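You operate a simulated robot arm through the tools that you are given. There is no shell and no other tool.

You run a simulated robot arm. Do the job below in one go: nothing can be reset, and whatever is moved stays where it is left.

Task
Load the empty post: steel ring, brass ring, steel ring, brass ring.

Only the result counts: the job must be done as asked and must still hold three seconds after the hand-in. Knocking over, shifting, dropping, spilling or breaking anything else fails it.

Robot
A 6-joint arm with a two-finger parallel gripper, fixed in place. Base frame: the origin is on the floor under the middle of its stand, x ahead of it, y to its left, z up; the work surface is at about z = 0.85. Lengths are in m, angles in rad, forces in N, time in s.
With the tool pointing down near the work surface it reaches from about 0.3 to 0.66 m from the base axis. Its first joint turns from -2.007 to 2.007 rad. Payload 3.43 kg.
The tool frame sits at the grasp point between the pads (the TCP): z along the fingers, y along the line on which they close. The tips reach 0.034 m beyond it. The gripper opens to 0.128 m. The fingers are 0.024 m wide and 0.012 m thick; the gripper's body (0.048 by 0.13 m) begins 0.096 m behind the TCP.
Orientation is that of the tool frame in the base frame, as a unit quaternion [w, x, y, z]. With the fingers straight down and closing along the base's y, the tool's x points along the base's -x, its y along +y and its z along -z.

Tools
- The arm moves only by the tool apply_moves. Its argument "targets" is a list of rows, each a list of 7 numbers: the shift along the tool's x, y, z in units of 200 mm (1.0 is 200 mm), then the turn, a rotation vector about the tool's x, y, z in units of 120 degrees (1.0 is 120 degrees), then the gripper command, from -1 (shut) to 1 (fully open), values between in proportion. In form: [[x, y, z, ax, ay, az, fingers], ...]. A call has 1 to 20 rows; each row is the pose to reach, as a shift and turn from the pose commanded when the call began, along the tool's axes at that moment. A call with a number of a shift or a turn outside -1 to 1 is refused whole. Each row takes 0.2 s and may step no farther than 0.05 m and 0.15 rad from the row before; otherwise, or with a gripper value out of range, the whole call is refused. Where a pose cannot be reached the arm comes as near as it can. A force on the tool above 40 N (or 10 N above the force at the start of the call, whichever is more), or a blocked arm, ends the call early, and 0.2 s more pass. The fingers move at their own pace (about 0.153 m/s each) and stop on an object; they squeeze with about 38 N. The grip force told is the motor's: it shows also when the fingers shut on nothing. Time passes only in rows, and 0.2 s behind the last, so rows that repeat a pose let the fingers close. The reply holds the time, the measured pose of the TCP, the force on the tool along the base axes, the opening and the grip force, in the units named above and with some noise, with the torque about the TCP (base axes, N m) and any sound that the robot's microphone picked up.
- Cameras (640 x 400 px; columns grow to the right, rows downward): "scene" is fixed at [0.2196, 0.4972, 1.4214]; the picture's right is [-0.81, -0.59, 0.00], its down [-0.32, 0.45, -0.83] and it looks along [0.49, -0.67, -0.55] (base axes); focal length 342 px, centre (320, 200). "wrist" rides on the gripper at [0.076, -0.011, -0.16] in the tool frame; the picture's right is [0.15, 0.99, 0.00], its down [-0.88, 0.13, -0.46] and it looks along [-0.45, 0.07, 0.89] (tool axes); focal length 234 px, centre (320, 200). There is no depth. A picture from a camera that has moved, and an enlarged one, comes with that camera's place and axes in the base frame and with its lens. The place of the scene camera against the robot may be out by one fixed shift of up to 0.012 m in any direction.
- snapshot(camera): a new picture of that camera. It takes no simulated time.
- lift_body(by): slides the trunk up (or, below 0, down) by that many m; the arm rides with it, the base frame stays. It gives what a move gives, with no picture.
- close_up(camera, box): a new picture of the part [left, top, right, bottom] of that camera's present view, enlarged. It takes no simulated time.
- hand_in(): hands the job in; it is judged then, once.

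Places have to be worked out from the pictures, the camera data and where the tool is seen. Open the gripper and draw the arm clear of the work before you hand the job in, unless the task says otherwise.

The tools are called as name(argument=value, ...) on one line, values as JSON. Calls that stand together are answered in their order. apply_moves: Moves the arm, as the interface text tells. Its arguments: {"type":"object","properties":{"targets":{"type":"array","items":{"type":"array","items":{"type":"number"}}}},"required":["targets"]} The other tools are called the same way: lift_body (by) moves the trunk up or down; snapshot (camera) takes a picture; close_up (camera, box) takes an enlarged picture of a part of a camera's view; hand_in () hands the job in.

At the start:

```text
time_s: 0.0
tool_pos: [0.3447, 0.1887, 1.1767]
tcp_rot: [0.0, 0.0, 1.0, 0.0]
force: [-0.5, -0.2, 0.2]
moment: [0.02, -0.01, 0.0]
opening: 0.1279
gripper_force: 0.0
trunk travel left (down, up): [-0.9, 0.09]
```

scene: 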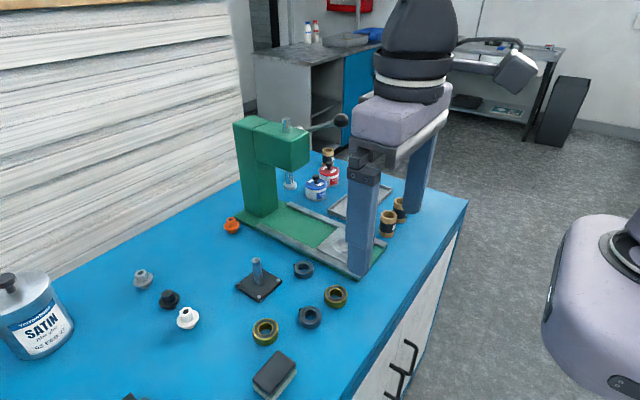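
wrist: 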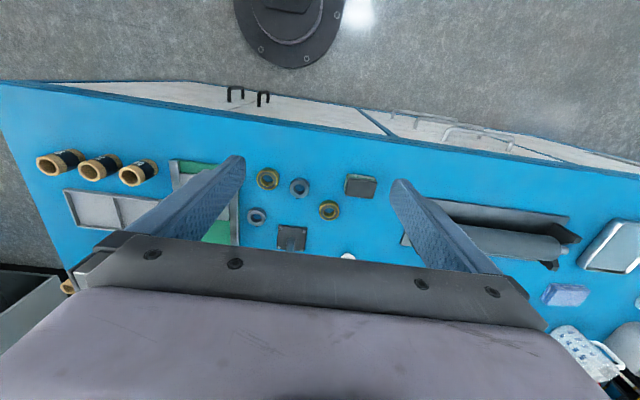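

The scene shows a small black-based post with two steel and two brass rings nearby. I'll enlarge that area in both cameras to judge the positions.

close_up(camera="scene", box=[220, 240, 380, 340])

close_up(camera="wrist", box=[220, 150, 400, 262])

close_up(camera="scene", box=[220, 100, 420, 225])

```text
4.00 times, centred on (300, 290) of scene
camera zoom: at [0.2196, 0.4972, 1.4214], right [-0.81, -0.59, 0.0], down [-0.32, 0.45, -0.83], along [0.49, -0.67, -0.55], focal length 1368 px, centre (400, -160)
```

zoom: 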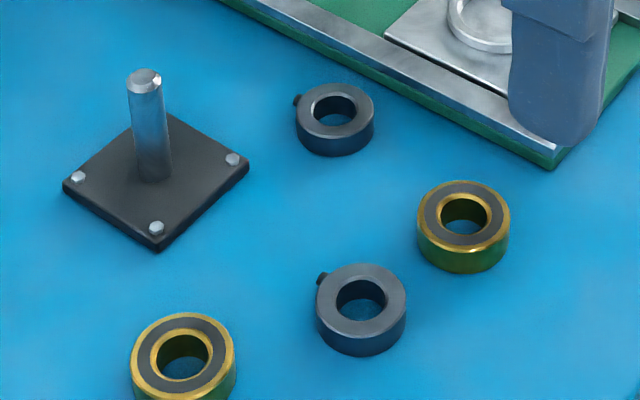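

```text
3.56 times, centred on (310, 206) of wrist
camera zoom: at [0.268, 0.1788, 1.3365], right [-0.15, 0.99, 0.0], down [0.88, 0.13, 0.46], along [0.45, 0.07, -0.89], focal length 833 px, centre (356, 179)
```

zoom: 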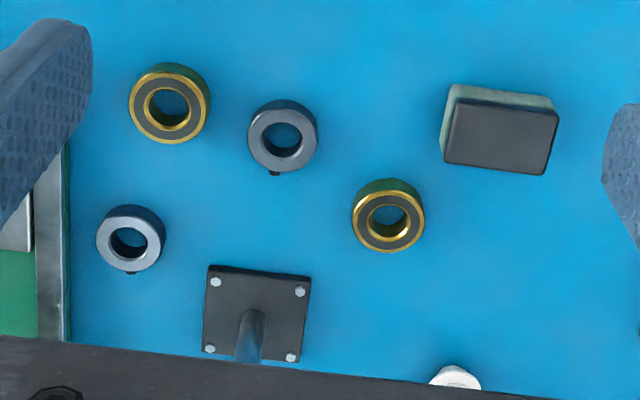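

```text
3.20 times, centred on (320, 162) of scene
camera zoom: at [0.2196, 0.4972, 1.4214], right [-0.81, -0.59, 0.0], down [-0.32, 0.45, -0.83], along [0.49, -0.67, -0.55], focal length 1094 px, centre (320, 320)
```

zoom: 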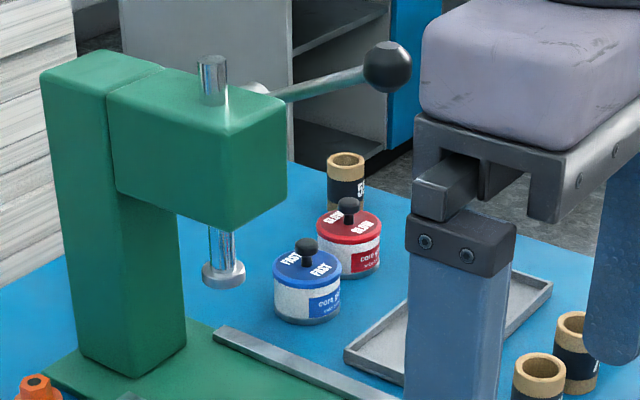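

The wrist view puts the rings at roughly: brass A (0.474, 0.096), steel B (0.483, 0.165), steel C (0.571, 0.075), brass D (0.528, 0.239). The post is near (0.628, 0.162) and its top is at about z 0.925. I'll move lower over the group for a better look.

apply_moves(targets=[[-0.1553, -0.0387, 0.0967, 0, 0, 0, 1], [-0.3106, -0.0774, 0.1934, 0, 0, 0, 1], [-0.4659, -0.1161, 0.2901, 0, 0, 0, 1], [-0.6212, -0.1548, 0.3868, 0, 0, 0, 1], [-0.7765, -0.1935, 0.4835, 0, 0, 0, 1], [-0.7765, -0.1935, 0.4835, 0, 0, 0, 1]])

```text
time_s: 1.4
tool_pos: [0.4992, 0.1498, 1.0796]
tcp_rot: [0.001, 0.0, 1.0, 0.0]
force: [-0.9, -0.1, 0.2]
moment: [0.01, -0.04, 0.0]
opening: 0.1279
gripper_force: 0.0
trunk travel left (down, up): [-0.9, 0.09]
```

The tool is at (0.499, 0.150, 1.080), as commanded. Next I'll take pictures from the wrist and scene cameras.

snapshot(camera="wrist")

snapshot(camera="scene")

```text
taken
camera wrist: at [0.4227, 0.1398, 1.2389], right [-0.15, 0.99, 0.0], down [0.88, 0.13, 0.46], along [0.45, 0.07, -0.89], focal length 234 px, centre (320, 200)
```

wrist: 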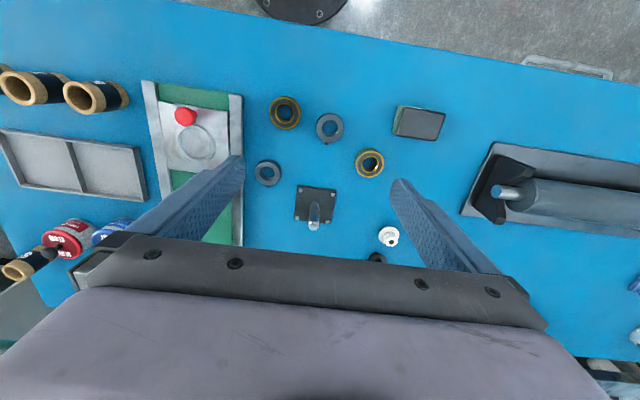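

```text
taken
```

scene: 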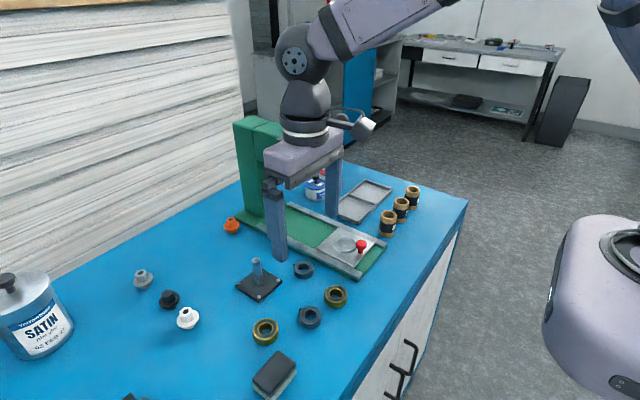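

close_up(camera="wrist", box=[240, 80, 400, 180])

close_up(camera="wrist", box=[280, 170, 360, 220])

```text
4.00 times, centred on (320, 130) of wrist
camera zoom: at [0.4227, 0.1398, 1.2389], right [-0.15, 0.99, 0.0], down [0.88, 0.13, 0.46], along [0.45, 0.07, -0.89], focal length 937 px, centre (320, 480)
```

zoom: 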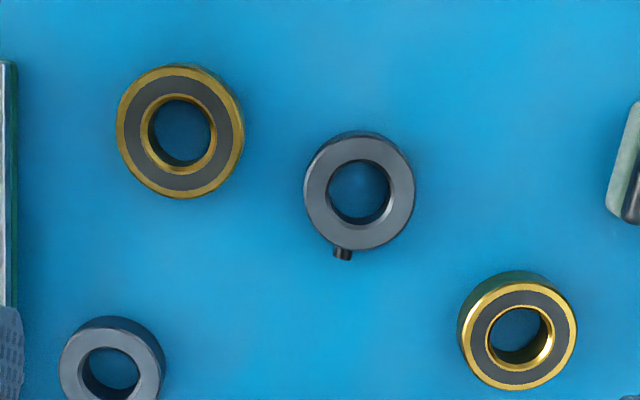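

```text
8.00 times, centred on (320, 195) of wrist
camera zoom: at [0.4227, 0.1398, 1.2389], right [-0.15, 0.99, 0.0], down [0.88, 0.13, 0.46], along [0.45, 0.07, -0.89], focal length 1873 px, centre (320, 240)
```

zoom: 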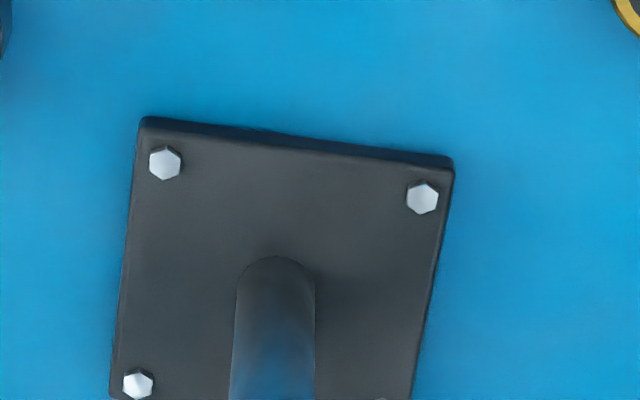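

From this view steel C is near (0.571, 0.075), fairly close to the press base edge at y≈0.03. I'll hover over C with the fingers partly closed and look again.

apply_moves(targets=[[-0.08, -0.09, 0.1125, 0, 0, 0, -0.1], [-0.16, -0.18, 0.225, 0, 0, 0, -0.1], [-0.24, -0.27, 0.3375, 0, 0, 0, -0.1], [-0.325, -0.36, 0.45, 0, 0, 0, -0.1], [-0.325, -0.36, 0.45, 0, 0, 0, -0.1]])

snapshot(camera="wrist")

close_up(camera="wrist", box=[240, 110, 400, 210])

```text
time_s: 2.6
tool_pos: [0.5634, 0.0796, 0.9907]
tcp_rot: [0.0, -0.001, 1.0, -0.001]
force: [-0.4, 0.6, -0.2]
moment: [-0.01, -0.04, 0.01]
opening: 0.0574
gripper_force: 0.1
trunk travel left (down, up): [-0.9, 0.09]
```

```text
taken
camera wrist: at [0.4882, 0.0682, 1.15], right [-0.15, 0.99, 0.0], down [0.88, 0.13, 0.46], along [0.45, 0.07, -0.89], focal length 234 px, centre (320, 200)
```

wrist: 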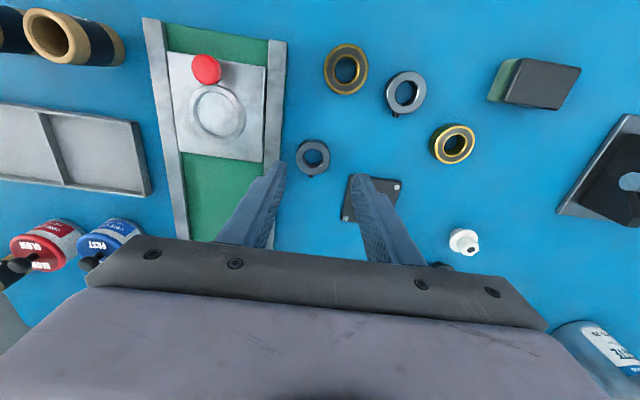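

```text
4.00 times, centred on (320, 160) of wrist
camera zoom: at [0.4882, 0.0682, 1.15], right [-0.15, 0.99, 0.0], down [0.88, 0.13, 0.46], along [0.45, 0.07, -0.89], focal length 937 px, centre (320, 360)
```

zoom: 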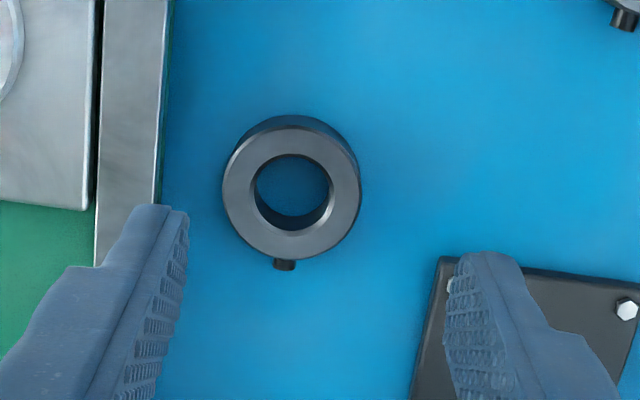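

Steel C's centre works out at about (0.575, 0.072), with its nub toward +x and the press base edge at y≈0.030. I'll narrow the fingers to about 54 mm, centre over it, and stop just above to check.

apply_moves(targets=[[-0.054, -0.0275, 0.0, 0, 0, 0, -0.156], [-0.054, -0.0275, 0.13, 0, 0, 0, -0.156], [-0.054, -0.0275, 0.26, 0, 0, 0, -0.156], [-0.054, -0.0275, 0.37, 0, 0, 0, -0.156], [-0.054, -0.0275, 0.37, 0, 0, 0, -0.156]])

close_up(camera="wrist", box=[240, 130, 400, 230])

close_up(camera="scene", box=[220, 220, 380, 320])

```text
time_s: 3.8
tool_pos: [0.5757, 0.0733, 0.9165]
tcp_rot: [0.0, 0.0, 1.0, 0.0]
force: [0.3, -0.5, 0.8]
moment: [-0.01, -0.03, -0.02]
opening: 0.0539
gripper_force: 0.0
trunk travel left (down, up): [-0.9, 0.09]
```

```text
4.00 times, centred on (320, 180) of wrist
camera zoom: at [0.4987, 0.0629, 1.0762], right [-0.15, 0.99, 0.0], down [0.88, 0.13, 0.46], along [0.45, 0.07, -0.89], focal length 937 px, centre (320, 280)
```

zoom: 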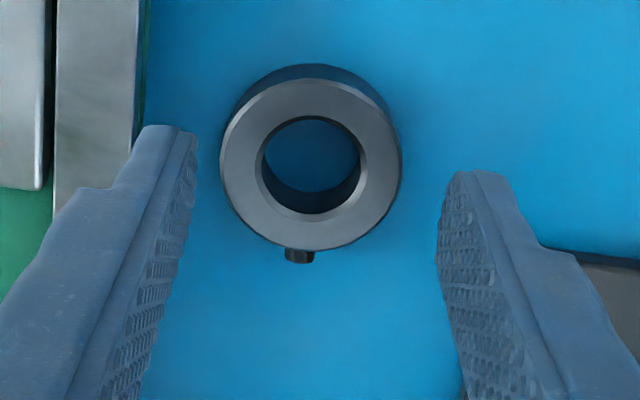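

```text
4.00 times, centred on (300, 270) of scene
camera zoom: at [0.2196, 0.4972, 1.4214], right [-0.81, -0.59, 0.0], down [-0.32, 0.45, -0.83], along [0.49, -0.67, -0.55], focal length 1368 px, centre (400, -80)
```

zoom: 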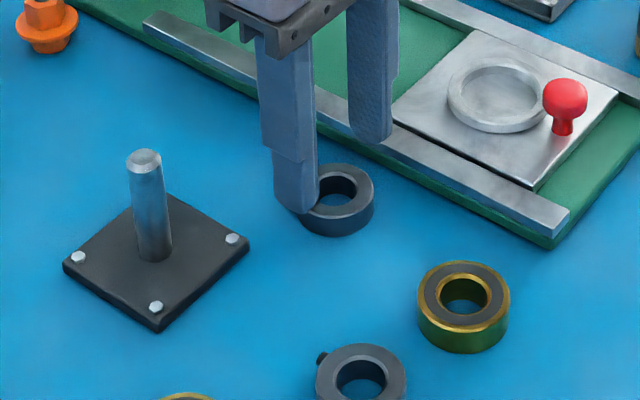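

The ring sits centred between the fingers, and the −y finger has about 4 mm clearance to the press base. I'll descend to TCP z≈0.888 and close.

apply_moves(targets=[[0, 0, 0.07, 0, 0, 0, -0.156], [0, 0, 0.138, 0, 0, 0, -0.156], [0, 0, 0.138, 0, 0, 0, -0.156], [0, 0, 0.138, 0, 0, 0, -1], [0, 0, 0.138, 0, 0, 0, -1], [0, 0, 0.138, 0, 0, 0, -1]])

close_up(camera="wrist", box=[240, 150, 400, 250])

```text
time_s: 5.2
tool_pos: [0.5744, 0.0735, 0.8887]
tcp_rot: [0.0, 0.0, 1.0, 0.0]
force: [-0.2, -0.5, -0.4]
moment: [-0.04, -0.03, 0.03]
opening: 0.0427
gripper_force: 38.1
trunk travel left (down, up): [-0.9, 0.09]
```

```text
4.00 times, centred on (320, 200) of wrist
camera zoom: at [0.499, 0.0628, 1.0486], right [-0.15, 0.99, 0.0], down [0.88, 0.13, 0.46], along [0.45, 0.07, -0.89], focal length 937 px, centre (320, 200)
```

zoom: 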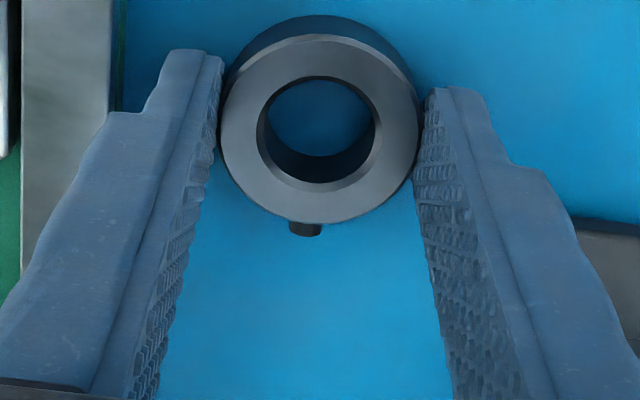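

The ring is gripped: opening is 42.7 mm, force is 38 N, and the nub is clear of the fingers. I'll lift it to z≈1.0 and move to the post's y, short of it in x, so I can see the post beyond the ring.

apply_moves(targets=[[0, 0, -0.1, 0, 0, 0, -1], [0, 0, -0.25, 0, 0, 0, -1], [0, 0, -0.4, 0, 0, 0, -1], [0, 0, -0.56, 0, 0, 0, -1], [0.025, 0.15, -0.56, 0, 0, 0, -1], [0.05, 0.3, -0.56, 0, 0, 0, -1], [0.075, 0.44, -0.56, 0, 0, 0, -1], [0.075, 0.44, -0.56, 0, 0, 0, -1]])

snapshot(camera="wrist")

close_up(camera="wrist", box=[240, 150, 400, 250])

close_up(camera="scene", box=[200, 180, 360, 280])

```text
time_s: 7.0
tool_pos: [0.5606, 0.1606, 1.0012]
tcp_rot: [0.001, 0.0, 1.0, 0.0]
force: [0.2, -0.5, -1.0]
moment: [0.01, 0.02, 0.0]
opening: 0.0428
gripper_force: 38.3
trunk travel left (down, up): [-0.9, 0.09]
```

```text
taken
camera wrist: at [0.484, 0.1499, 1.1608], right [-0.15, 0.99, 0.0], down [0.88, 0.13, 0.46], along [0.45, 0.07, -0.89], focal length 234 px, centre (320, 200)
```

wrist: 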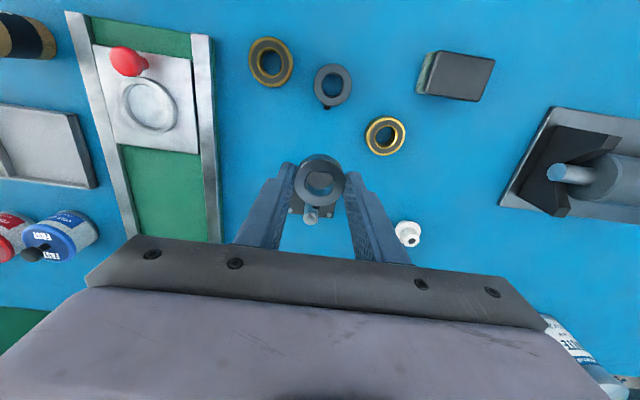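

```text
4.00 times, centred on (320, 200) of wrist
camera zoom: at [0.484, 0.1499, 1.1608], right [-0.15, 0.99, 0.0], down [0.88, 0.13, 0.46], along [0.45, 0.07, -0.89], focal length 937 px, centre (320, 200)
```

zoom: 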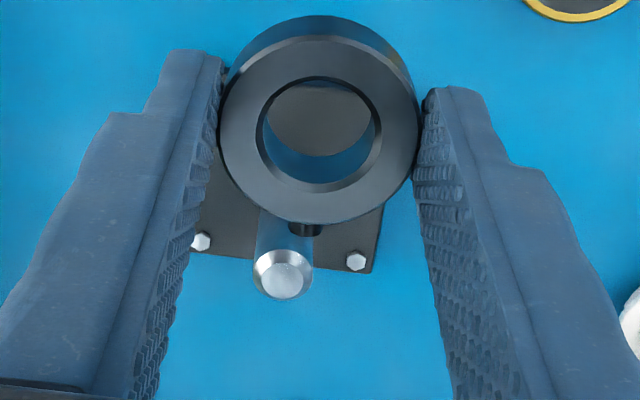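

```text
4.00 times, centred on (280, 230) of scene
camera zoom: at [0.2196, 0.4972, 1.4214], right [-0.81, -0.59, 0.0], down [-0.32, 0.45, -0.83], along [0.49, -0.67, -0.55], focal length 1368 px, centre (480, 80)
```

zoom: 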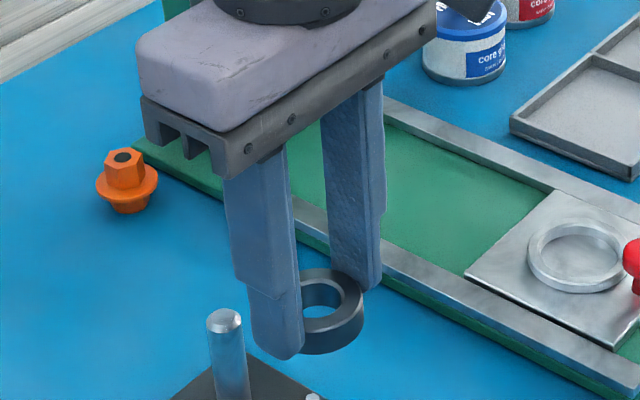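

The post top shows at about (0.631, 0.161, z 0.924), and the ring is held within about 1 mm of the TCP. I'll bring the ring over the post, just above its top, and check the alignment.

apply_moves(targets=[[-0.12, 0, 0, 0, 0, 0, -1], [-0.24, 0, 0, 0, 0, 0, -1], [-0.358, 0, 0, 0, 0, 0, -1], [-0.358, 0, 0.126, 0, 0, 0, -1], [-0.358, 0, 0.126, 0, 0, 0, -1]])

close_up(camera="wrist", box=[240, 140, 400, 240])

close_up(camera="scene", box=[200, 200, 360, 300])

```text
time_s: 8.2
tool_pos: [0.6326, 0.1602, 0.9745]
tcp_rot: [0.0, -0.001, 1.0, -0.001]
force: [0.4, -0.1, -1.1]
moment: [0.03, 0.05, 0.02]
opening: 0.0432
gripper_force: 38.2
trunk travel left (down, up): [-0.9, 0.09]
```

```text
4.00 times, centred on (320, 190) of wrist
camera zoom: at [0.5565, 0.1504, 1.1347], right [-0.15, 0.99, 0.0], down [0.88, 0.13, 0.46], along [0.45, 0.07, -0.89], focal length 937 px, centre (320, 240)
```

zoom: 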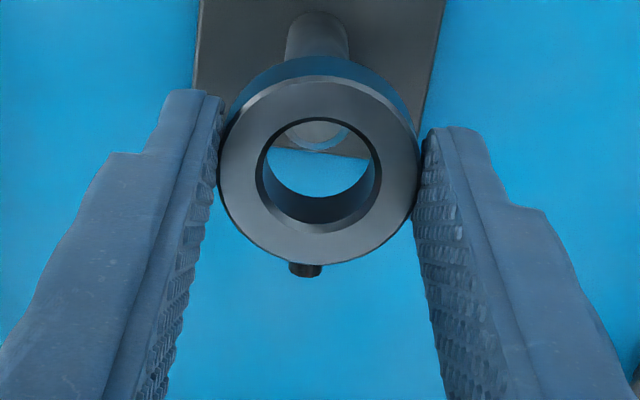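

```text
4.00 times, centred on (280, 250) of scene
camera zoom: at [0.2196, 0.4972, 1.4214], right [-0.81, -0.59, 0.0], down [-0.32, 0.45, -0.83], along [0.49, -0.67, -0.55], focal length 1368 px, centre (480, 0)
```

zoom: 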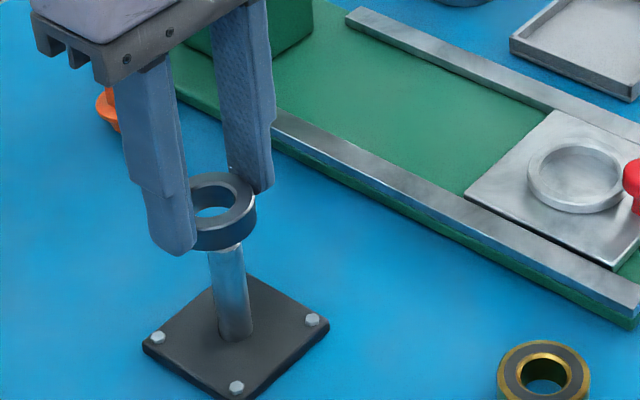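

close_up(camera="wrist", box=[300, 155, 340, 180])

```text
16.00 times, centred on (320, 168) of wrist
camera zoom: at [0.5565, 0.1504, 1.1347], right [-0.15, 0.99, 0.0], down [0.88, 0.13, 0.46], along [0.45, 0.07, -0.89], focal length 3747 px, centre (320, 720)
```

zoom: 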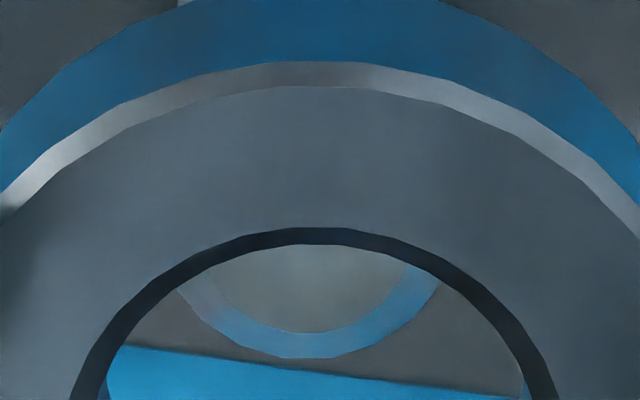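

Ring-to-post offset is about 1.7 mm in x, with roughly 3 mm of clearance available. I'll correct that and lower the ring down the post to just above its seat.

apply_moves(targets=[[0.0075, 0.003, 0, 0, 0, 0, -1], [0.0075, 0.003, 0.08, 0, 0, 0, -1], [0.0075, 0.003, 0.16, 0, 0, 0, -1], [0.0075, 0.003, 0.24, 0, 0, 0, -1], [0.0075, 0.003, 0.32, 0, 0, 0, -1], [0.0075, 0.003, 0.37, 0, 0, 0, -1], [0.0075, 0.003, 0.37, 0, 0, 0, -1]])

close_up(camera="wrist", box=[240, 140, 400, 240])

close_up(camera="scene", box=[200, 220, 360, 320])

```text
time_s: 9.8
tool_pos: [0.6294, 0.1611, 0.9026]
tcp_rot: [0.0, 0.0, 1.0, 0.0]
force: [0.2, 0.1, -1.3]
moment: [-0.02, 0.03, 0.0]
opening: 0.043
gripper_force: 37.6
trunk travel left (down, up): [-0.9, 0.09]
```

```text
4.00 times, centred on (320, 190) of wrist
camera zoom: at [0.554, 0.1509, 1.0615], right [-0.15, 0.99, 0.0], down [0.88, 0.13, 0.46], along [0.45, 0.07, -0.89], focal length 937 px, centre (320, 240)
```

zoom: 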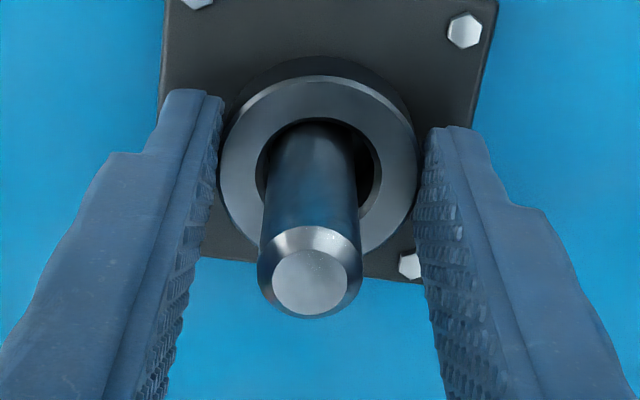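

```text
4.00 times, centred on (280, 270) of scene
camera zoom: at [0.2196, 0.4972, 1.4214], right [-0.81, -0.59, 0.0], down [-0.32, 0.45, -0.83], along [0.49, -0.67, -0.55], focal length 1368 px, centre (480, -80)
```

zoom: 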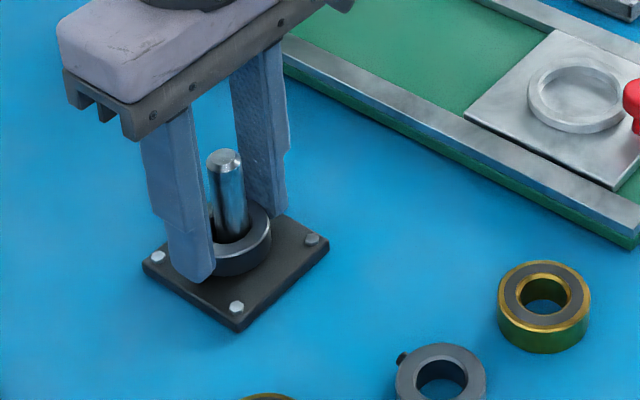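

The ring is threaded on the post, but the post sits about 1.3 mm toward −y in the hole. I'll shift slightly in −y and ease down the last few millimetres to the plate.

apply_moves(targets=[[0, -0.006, 0, 0, 0, 0, -1], [0, -0.006, 0.01, 0, 0, 0, -1], [0, -0.006, 0.02, 0, 0, 0, -1], [0, -0.006, 0.02, 0, 0, 0, -1]])

close_up(camera="scene", box=[230, 250, 294, 290])

close_up(camera="wrist", box=[240, 140, 400, 240])

```text
time_s: 10.8
tool_pos: [0.6297, 0.1597, 0.8993]
tcp_rot: [0.0, 0.0, 1.0, 0.0]
force: [0.2, 0.3, 6.4]
moment: [-0.03, 0.16, -0.03]
opening: 0.0429
gripper_force: 38.1
trunk travel left (down, up): [-0.9, 0.09]
```

```text
10.00 times, centred on (262, 270) of scene
camera zoom: at [0.2196, 0.4972, 1.4214], right [-0.81, -0.59, 0.0], down [-0.32, 0.45, -0.83], along [0.49, -0.67, -0.55], focal length 3420 px, centre (900, -500)
```

zoom: 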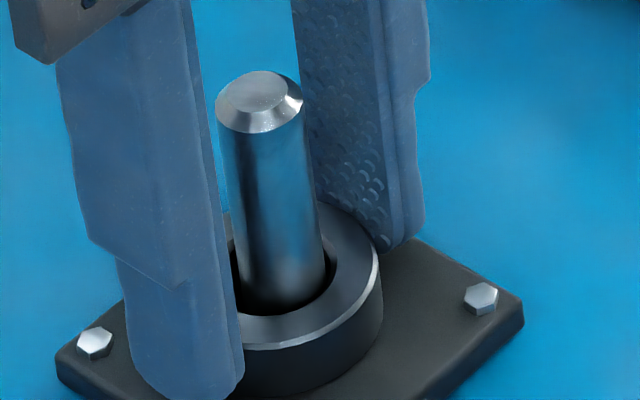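

```text
4.00 times, centred on (320, 190) of wrist
camera zoom: at [0.5537, 0.1496, 1.0584], right [-0.15, 0.99, 0.0], down [0.88, 0.13, 0.46], along [0.45, 0.07, -0.89], focal length 937 px, centre (320, 240)
```

zoom: 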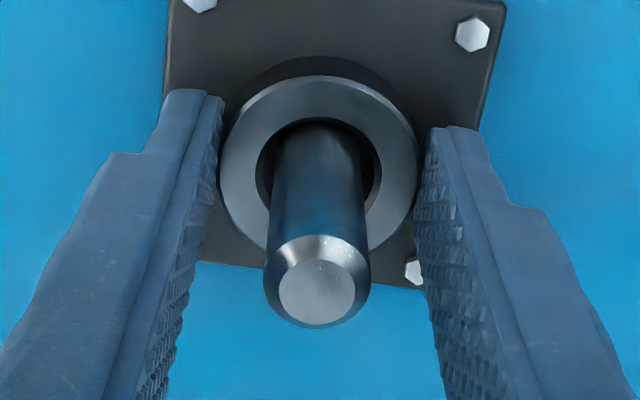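

Upward force of about 6 N says the ring has seated on the plate. I'll open the fingers moderately and look before lifting.

apply_moves(targets=[[0, 0, 0, 0, 0, 0, 0.03], [0, 0, 0, 0, 0, 0, 0.03], [0, 0, -0.1, 0, 0, 0, 0.03], [0, 0, -0.25, 0, 0, 0, 0.03], [0, 0, -0.4, 0, 0, 0, 0.03], [0, 0, -0.54, 0, 0, 0, 0.03], [0, 0, -0.54, 0, 0, 0, 0.03]])

close_up(camera="scene", box=[200, 220, 360, 320])

snapshot(camera="wrist")

```text
time_s: 12.4
tool_pos: [0.6295, 0.1608, 1.0055]
tcp_rot: [0.0, 0.0, 1.0, 0.0]
force: [-0.1, -0.2, -1.3]
moment: [-0.01, 0.03, -0.02]
opening: 0.0659
gripper_force: 0.1
trunk travel left (down, up): [-0.9, 0.09]
```

```text
4.00 times, centred on (280, 270) of scene
camera zoom: at [0.2196, 0.4972, 1.4214], right [-0.81, -0.59, 0.0], down [-0.32, 0.45, -0.83], along [0.49, -0.67, -0.55], focal length 1368 px, centre (480, -80)
```

zoom: 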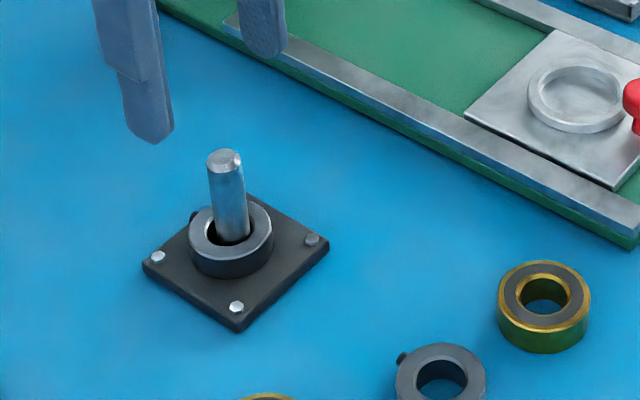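

```text
taken
camera wrist: at [0.5543, 0.1505, 1.1656], right [-0.15, 0.99, 0.0], down [0.88, 0.13, 0.46], along [0.45, 0.07, -0.89], focal length 234 px, centre (320, 200)
```

wrist: 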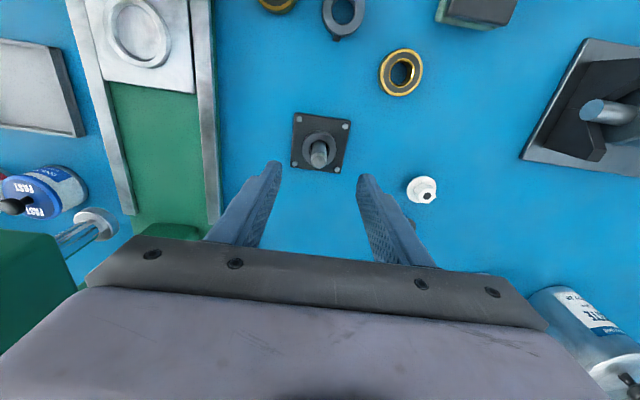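

The first steel ring sits flat on the plate around the post. I'll enlarge it to measure ring and post heights before fetching the brass ring.

close_up(camera="scene", box=[230, 250, 294, 290])

close_up(camera="scene", box=[304, 270, 368, 310])

close_up(camera="wrist", box=[280, 100, 360, 180])

```text
10.00 times, centred on (262, 270) of scene
camera zoom: at [0.2196, 0.4972, 1.4214], right [-0.81, -0.59, 0.0], down [-0.32, 0.45, -0.83], along [0.49, -0.67, -0.55], focal length 3420 px, centre (900, -500)
```

zoom: 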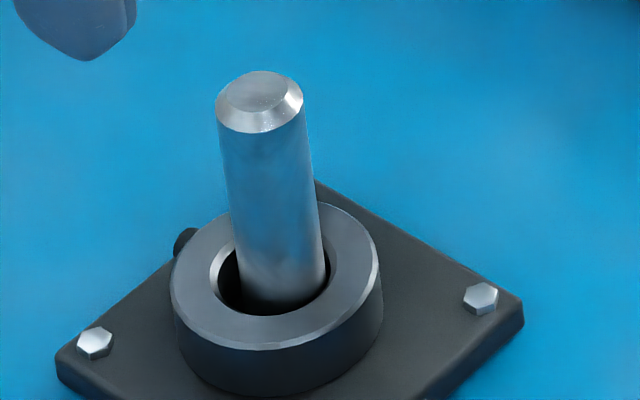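

```text
10.00 times, centred on (336, 290) of scene
camera zoom: at [0.2196, 0.4972, 1.4214], right [-0.81, -0.59, 0.0], down [-0.32, 0.45, -0.83], along [0.49, -0.67, -0.55], focal length 3420 px, centre (160, -700)
```

zoom: 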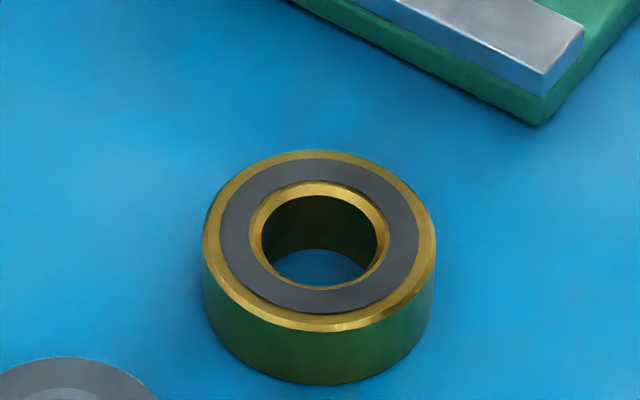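

```text
5.00 times, centred on (320, 140) of wrist
camera zoom: at [0.5543, 0.1505, 1.1656], right [-0.15, 0.99, 0.0], down [0.88, 0.13, 0.46], along [0.45, 0.07, -0.89], focal length 1171 px, centre (320, 500)
```

zoom: 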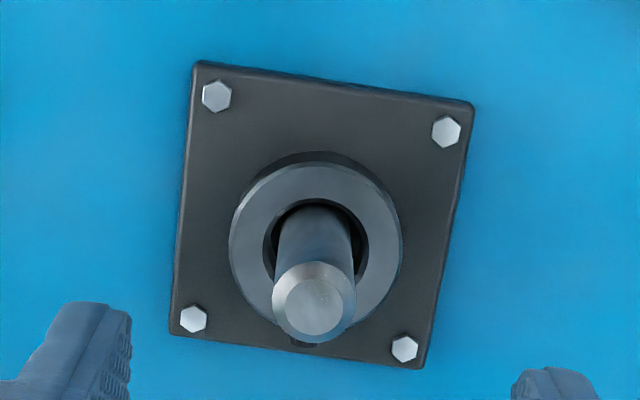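

Rings measure about 16 mm tall, and the post rises about 51 mm above the first ring, so all four fit. Now I'll go to brass A near (0.474, 0.094) and hover to refine.

apply_moves(targets=[[0.165, -0.0657, 0.0, 0, 0, 0, -0.08], [0.33, -0.1314, 0.0, 0, 0, 0, -0.08], [0.495, -0.1971, 0.025, 0, 0, 0, -0.08], [0.66, -0.2628, 0.05, 0, 0, 0, -0.08], [0.825, -0.3285, 0.15, 0, 0, 0, -0.08], [0.825, -0.3285, 0.225, 0, 0, 0, -0.08], [0.825, -0.3285, 0.225, 0, 0, 0, -0.08]])

close_up(camera="wrist", box=[240, 120, 400, 220])

```text
time_s: 14.0
tool_pos: [0.465, 0.0956, 0.9603]
tcp_rot: [-0.001, 0.001, 1.0, -0.001]
force: [0.5, 0.7, 0.3]
moment: [-0.02, 0.01, 0.03]
opening: 0.0588
gripper_force: 0.0
trunk travel left (down, up): [-0.9, 0.09]
```

```text
4.00 times, centred on (320, 170) of wrist
camera zoom: at [0.3886, 0.0848, 1.1202], right [-0.15, 0.99, 0.0], down [0.88, 0.13, 0.46], along [0.45, 0.07, -0.89], focal length 937 px, centre (320, 320)
```

zoom: 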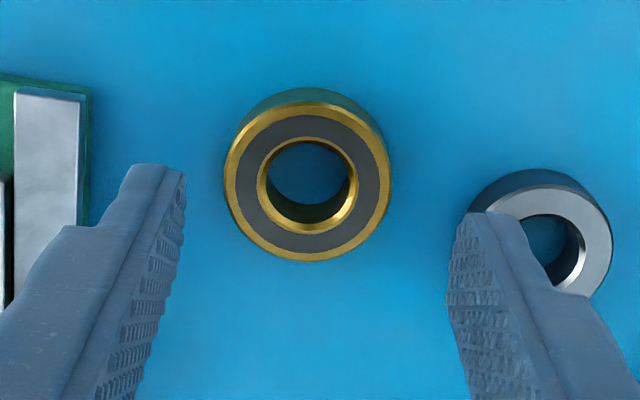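

Brass A is at about (0.4744, 0.0940) with 47.6 mm OD, and the +y finger will clear steel B by about 7 mm. I'll align, descend to z≈0.888 and close.

apply_moves(targets=[[-0.048, -0.008, 0, 0, 0, 0, -0.08], [-0.048, -0.008, 0.1, 0, 0, 0, -0.08], [-0.048, -0.008, 0.2, 0, 0, 0, -0.08], [-0.048, -0.008, 0.3, 0, 0, 0, -0.08], [-0.048, -0.008, 0.36, 0, 0, 0, -0.08], [-0.048, -0.008, 0.36, 0, 0, 0, -0.08], [-0.048, -0.008, 0.36, 0, 0, 0, -1], [-0.048, -0.008, 0.36, 0, 0, 0, -1], [-0.048, -0.008, 0.36, 0, 0, 0, -1]])

close_up(camera="wrist", box=[240, 150, 400, 250])

```text
time_s: 16.0
tool_pos: [0.4754, 0.0943, 0.8889]
tcp_rot: [0.0, 0.0, 1.0, 0.0]
force: [-0.8, -0.2, -0.2]
moment: [-0.01, 0.01, -0.02]
opening: 0.0471
gripper_force: 37.7
trunk travel left (down, up): [-0.9, 0.09]
```

```text
4.00 times, centred on (320, 200) of wrist
camera zoom: at [0.3992, 0.0835, 1.0483], right [-0.15, 0.99, 0.0], down [0.88, 0.13, 0.46], along [0.45, 0.07, -0.89], focal length 937 px, centre (320, 200)
```

zoom: 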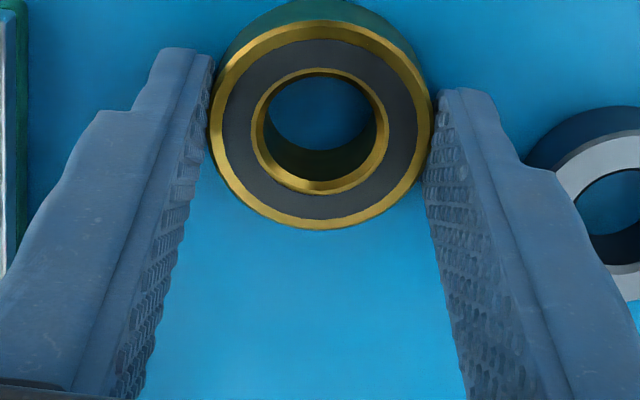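

Brass A is gripped: opening is 47.1 mm and it is centred to within about 0.5 mm. I'll lift it and carry it over the post at a safe height, then verify the alignment.

apply_moves(targets=[[0, 0, -0.1, 0, 0, 0, -1], [0, 0, -0.25, 0, 0, 0, -1], [0, 0, -0.4, 0, 0, 0, -1], [0, 0, -0.56, 0, 0, 0, -1], [-0.156, 0.067, -0.56, 0, 0, 0, -1], [-0.312, 0.134, -0.56, 0, 0, 0, -1], [-0.468, 0.201, -0.56, 0, 0, 0, -1], [-0.624, 0.268, -0.56, 0, 0, 0, -1], [-0.7795, 0.3345, -0.56, 0, 0, 0, -1], [-0.7795, 0.3345, -0.47, 0, 0, 0, -1], [-0.7795, 0.3345, -0.47, 0, 0, 0, -1]])

close_up(camera="wrist", box=[240, 140, 400, 240])

close_up(camera="wrist", box=[300, 155, 340, 180])

close_up(camera="scene", box=[200, 200, 360, 300])

```text
time_s: 18.4
tool_pos: [0.6306, 0.1614, 0.9828]
tcp_rot: [0.0, 0.0, 1.0, 0.0]
force: [0.0, 0.1, -1.4]
moment: [0.02, -0.02, -0.02]
opening: 0.0471
gripper_force: 38.1
trunk travel left (down, up): [-0.9, 0.09]
```

```text
4.00 times, centred on (320, 190) of wrist
camera zoom: at [0.5548, 0.1498, 1.1417], right [-0.15, 0.99, 0.0], down [0.88, 0.13, 0.45], along [0.45, 0.07, -0.89], focal length 937 px, centre (320, 240)
```

zoom: 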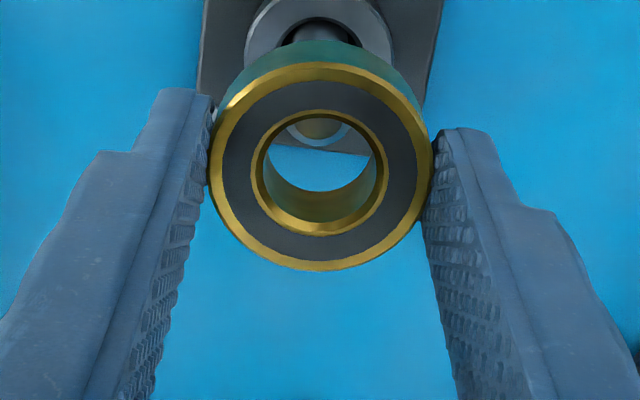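

```text
16.00 times, centred on (320, 168) of wrist
camera zoom: at [0.5548, 0.1498, 1.1417], right [-0.15, 0.99, 0.0], down [0.88, 0.13, 0.45], along [0.45, 0.07, -0.89], focal length 3747 px, centre (320, 720)
```

zoom: 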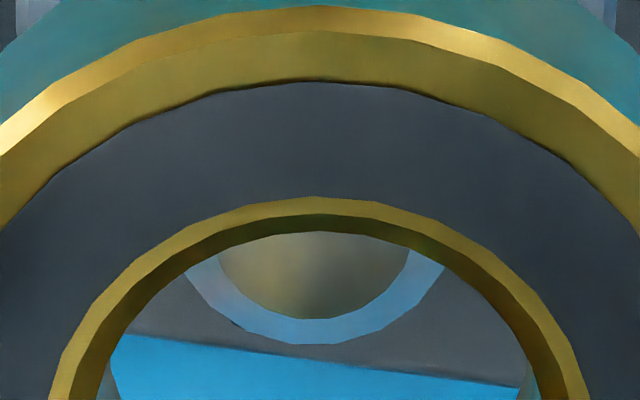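

```text
4.00 times, centred on (280, 250) of scene
camera zoom: at [0.2196, 0.4972, 1.4214], right [-0.81, -0.59, 0.0], down [-0.32, 0.45, -0.83], along [0.49, -0.67, -0.55], focal length 1368 px, centre (480, 0)
```

zoom: 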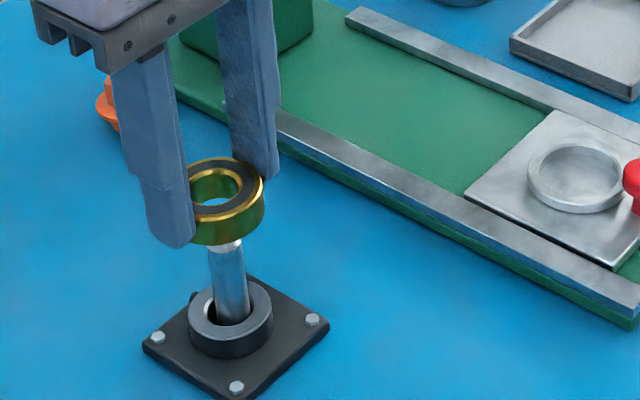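

The brass ring is aligned to within about 1 mm of the post. I'll trim the offset and lower it to just above the first ring.

apply_moves(targets=[[0.005, -0.0025, 0, 0, 0, 0, -1], [0.005, -0.0025, 0.08, 0, 0, 0, -1], [0.005, -0.0025, 0.16, 0, 0, 0, -1], [0.005, -0.0025, 0.24, 0, 0, 0, -1], [0.005, -0.0025, 0.3, 0, 0, 0, -1], [0.005, -0.0025, 0.32, 0, 0, 0, -1], [0.005, -0.0025, 0.32, 0, 0, 0, -1]])

close_up(camera="wrist", box=[240, 140, 400, 240])

close_up(camera="scene", box=[230, 250, 294, 290])

```text
time_s: 20.0
tool_pos: [0.631, 0.1588, 0.9179]
tcp_rot: [0.0, 0.0, 1.0, -0.001]
force: [0.6, -0.6, -1.4]
moment: [-0.04, 0.0, -0.03]
opening: 0.0469
gripper_force: 38.2
trunk travel left (down, up): [-0.9, 0.09]
```

```text
4.00 times, centred on (320, 190) of wrist
camera zoom: at [0.5544, 0.149, 1.0776], right [-0.15, 0.99, 0.0], down [0.88, 0.13, 0.46], along [0.45, 0.07, -0.89], focal length 937 px, centre (320, 240)
```

zoom: 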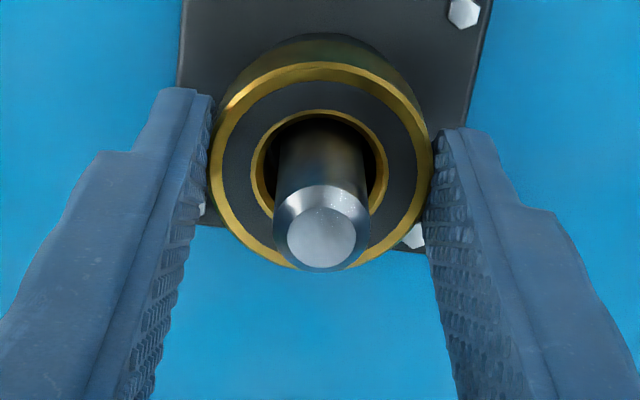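

```text
10.00 times, centred on (262, 270) of scene
camera zoom: at [0.2196, 0.4972, 1.4214], right [-0.81, -0.59, 0.0], down [-0.32, 0.45, -0.83], along [0.49, -0.67, -0.55], focal length 3420 px, centre (900, -500)
```

zoom: 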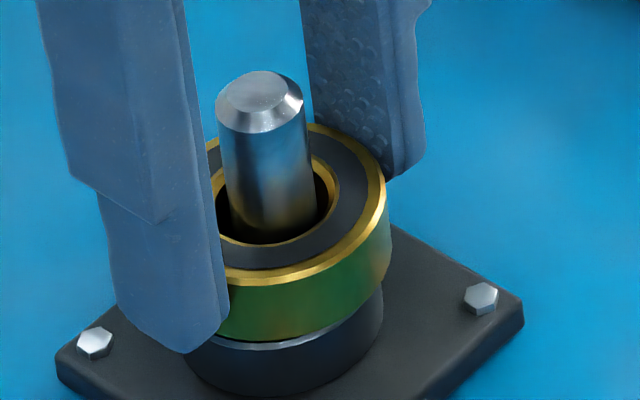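

The brass ring is on the post, centred, and a couple of millimetres above the steel ring. I'll ease down to contact.

apply_moves(targets=[[0, 0, 0.009, 0, 0, 0, -1], [0, 0, 0.018, 0, 0, 0, -1], [0, 0, 0.018, 0, 0, 0, -1]])

close_up(camera="scene", box=[230, 250, 294, 290])

```text
time_s: 20.8
tool_pos: [0.6299, 0.1601, 0.9137]
tcp_rot: [0.0, 0.0, 1.0, 0.0]
force: [0.4, 0.4, -0.3]
moment: [-0.04, -0.04, 0.01]
opening: 0.0469
gripper_force: 37.9
trunk travel left (down, up): [-0.9, 0.09]
```

```text
10.00 times, centred on (262, 270) of scene
camera zoom: at [0.2196, 0.4972, 1.4214], right [-0.81, -0.59, 0.0], down [-0.32, 0.45, -0.83], along [0.49, -0.67, -0.55], focal length 3420 px, centre (900, -500)
```

zoom: 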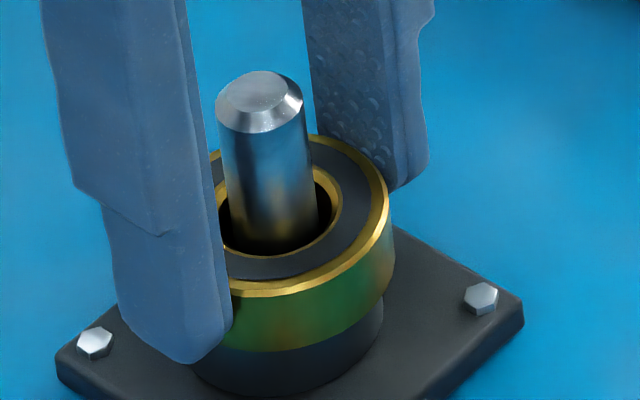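

The gap has nearly closed and the force hardly changed, so the ring is at or just above contact. I'll go about 1 mm further to be sure.

apply_moves(targets=[[0, 0, 0.005, 0, 0, 0, -1], [0, 0, 0.005, 0, 0, 0, -1]])

```text
time_s: 21.4
tool_pos: [0.6301, 0.1599, 0.9143]
tcp_rot: [0.001, 0.0, 1.0, 0.001]
force: [1.5, -0.7, 4.0]
moment: [-0.1, 0.03, -0.01]
opening: 0.0468
gripper_force: 38.4
trunk travel left (down, up): [-0.9, 0.09]
```

Contact force is about 4 N, so the brass ring is seated. I'll release it, rise straight up and verify.

apply_moves(targets=[[0, 0, 0, 0, 0, 0, 0.06], [0, 0, 0, 0, 0, 0, 0.06], [0, 0, -0.1, 0, 0, 0, 0.06], [0, 0, -0.25, 0, 0, 0, 0.06], [0, 0, -0.4, 0, 0, 0, 0.06], [0, 0, -0.5, 0, 0, 0, 0.06], [0, 0, -0.5, 0, 0, 0, 0.06]])

close_up(camera="scene", box=[230, 250, 294, 290])

close_up(camera="wrist", box=[270, 100, 370, 180])

```text
time_s: 23.0
tool_pos: [0.6298, 0.1603, 1.0136]
tcp_rot: [0.0, 0.0, 1.0, 0.0]
force: [-0.6, 0.1, 0.3]
moment: [-0.01, 0.02, 0.05]
opening: 0.0677
gripper_force: 0.1
trunk travel left (down, up): [-0.9, 0.09]
```

```text
10.00 times, centred on (262, 270) of scene
camera zoom: at [0.2196, 0.4972, 1.4214], right [-0.81, -0.59, 0.0], down [-0.32, 0.45, -0.83], along [0.49, -0.67, -0.55], focal length 3420 px, centre (900, -500)
```

zoom: 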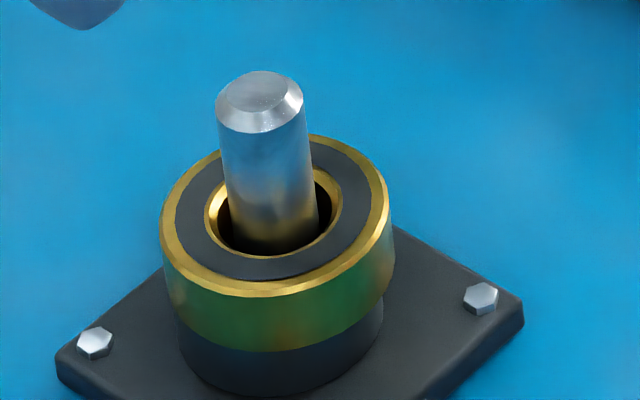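

```text
5.00 times, centred on (320, 140) of wrist
camera zoom: at [0.5539, 0.1491, 1.1732], right [-0.15, 0.99, 0.0], down [0.88, 0.13, 0.46], along [0.45, 0.07, -0.89], focal length 1171 px, centre (320, 500)
```

zoom: 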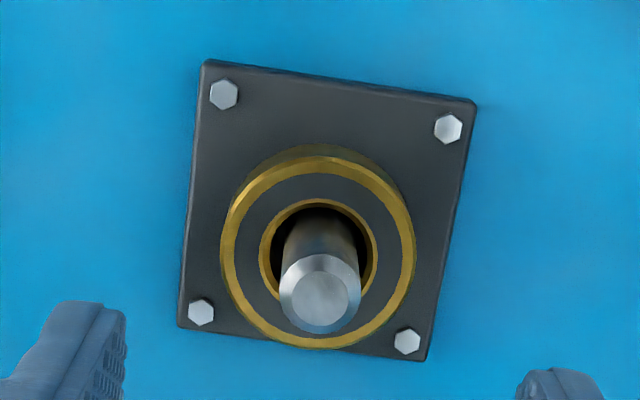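

Two rings are properly seated and the plate hasn't moved. Next is steel B near (0.485, 0.1645), so I'll hover there and refine.

apply_moves(targets=[[0.193, 0.0065, 0.0, 0, 0, 0, -0.08], [0.386, 0.013, 0.0, 0, 0, 0, -0.08], [0.579, 0.0195, 0.05, 0, 0, 0, -0.08], [0.7725, 0.026, 0.15, 0, 0, 0, -0.08], [0.7725, 0.026, 0.267, 0, 0, 0, -0.08], [0.7725, 0.026, 0.267, 0, 0, 0, -0.08]])

close_up(camera="wrist", box=[240, 120, 400, 220])

```text
time_s: 24.4
tool_pos: [0.4738, 0.1657, 0.9617]
tcp_rot: [0.001, 0.0, 1.0, 0.0]
force: [-0.2, -0.1, 0.2]
moment: [-0.02, -0.04, 0.02]
opening: 0.059
gripper_force: 0.1
trunk travel left (down, up): [-0.9, 0.09]
```

```text
4.00 times, centred on (320, 170) of wrist
camera zoom: at [0.398, 0.1546, 1.1203], right [-0.15, 0.99, 0.0], down [0.88, 0.13, 0.46], along [0.45, 0.07, -0.89], focal length 937 px, centre (320, 320)
```

zoom: 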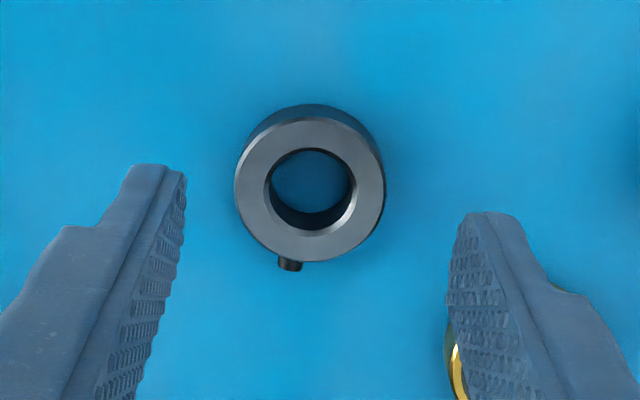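

Steel B is at about (0.486, 0.165) with its nub toward +x, clear of the fingers. I'll align, descend and grip.

apply_moves(targets=[[-0.059, -0.0035, 0, 0, 0, 0, -0.08], [-0.059, -0.0035, 0.1, 0, 0, 0, -0.08], [-0.059, -0.0035, 0.2, 0, 0, 0, -0.08], [-0.059, -0.0035, 0.3, 0, 0, 0, -0.08], [-0.059, -0.0035, 0.36, 0, 0, 0, -0.08], [-0.059, -0.0035, 0.36, 0, 0, 0, -0.08], [-0.059, -0.0035, 0.36, 0, 0, 0, -1], [-0.059, -0.0035, 0.36, 0, 0, 0, -1], [-0.059, -0.0035, 0.36, 0, 0, 0, -1]])

close_up(camera="wrist", box=[240, 150, 400, 250])

```text
time_s: 26.4
tool_pos: [0.4882, 0.1637, 0.8881]
tcp_rot: [0.0, 0.0, 1.0, 0.0]
force: [-0.6, 0.1, 0.8]
moment: [0.0, -0.03, 0.03]
opening: 0.0426
gripper_force: 37.8
trunk travel left (down, up): [-0.9, 0.09]
```

```text
4.00 times, centred on (320, 200) of wrist
camera zoom: at [0.4115, 0.1535, 1.0477], right [-0.15, 0.99, 0.0], down [0.88, 0.13, 0.46], along [0.45, 0.07, -0.89], focal length 937 px, centre (320, 200)
```

zoom: 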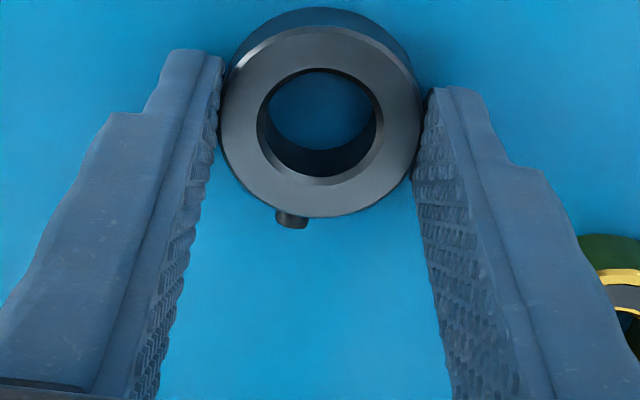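

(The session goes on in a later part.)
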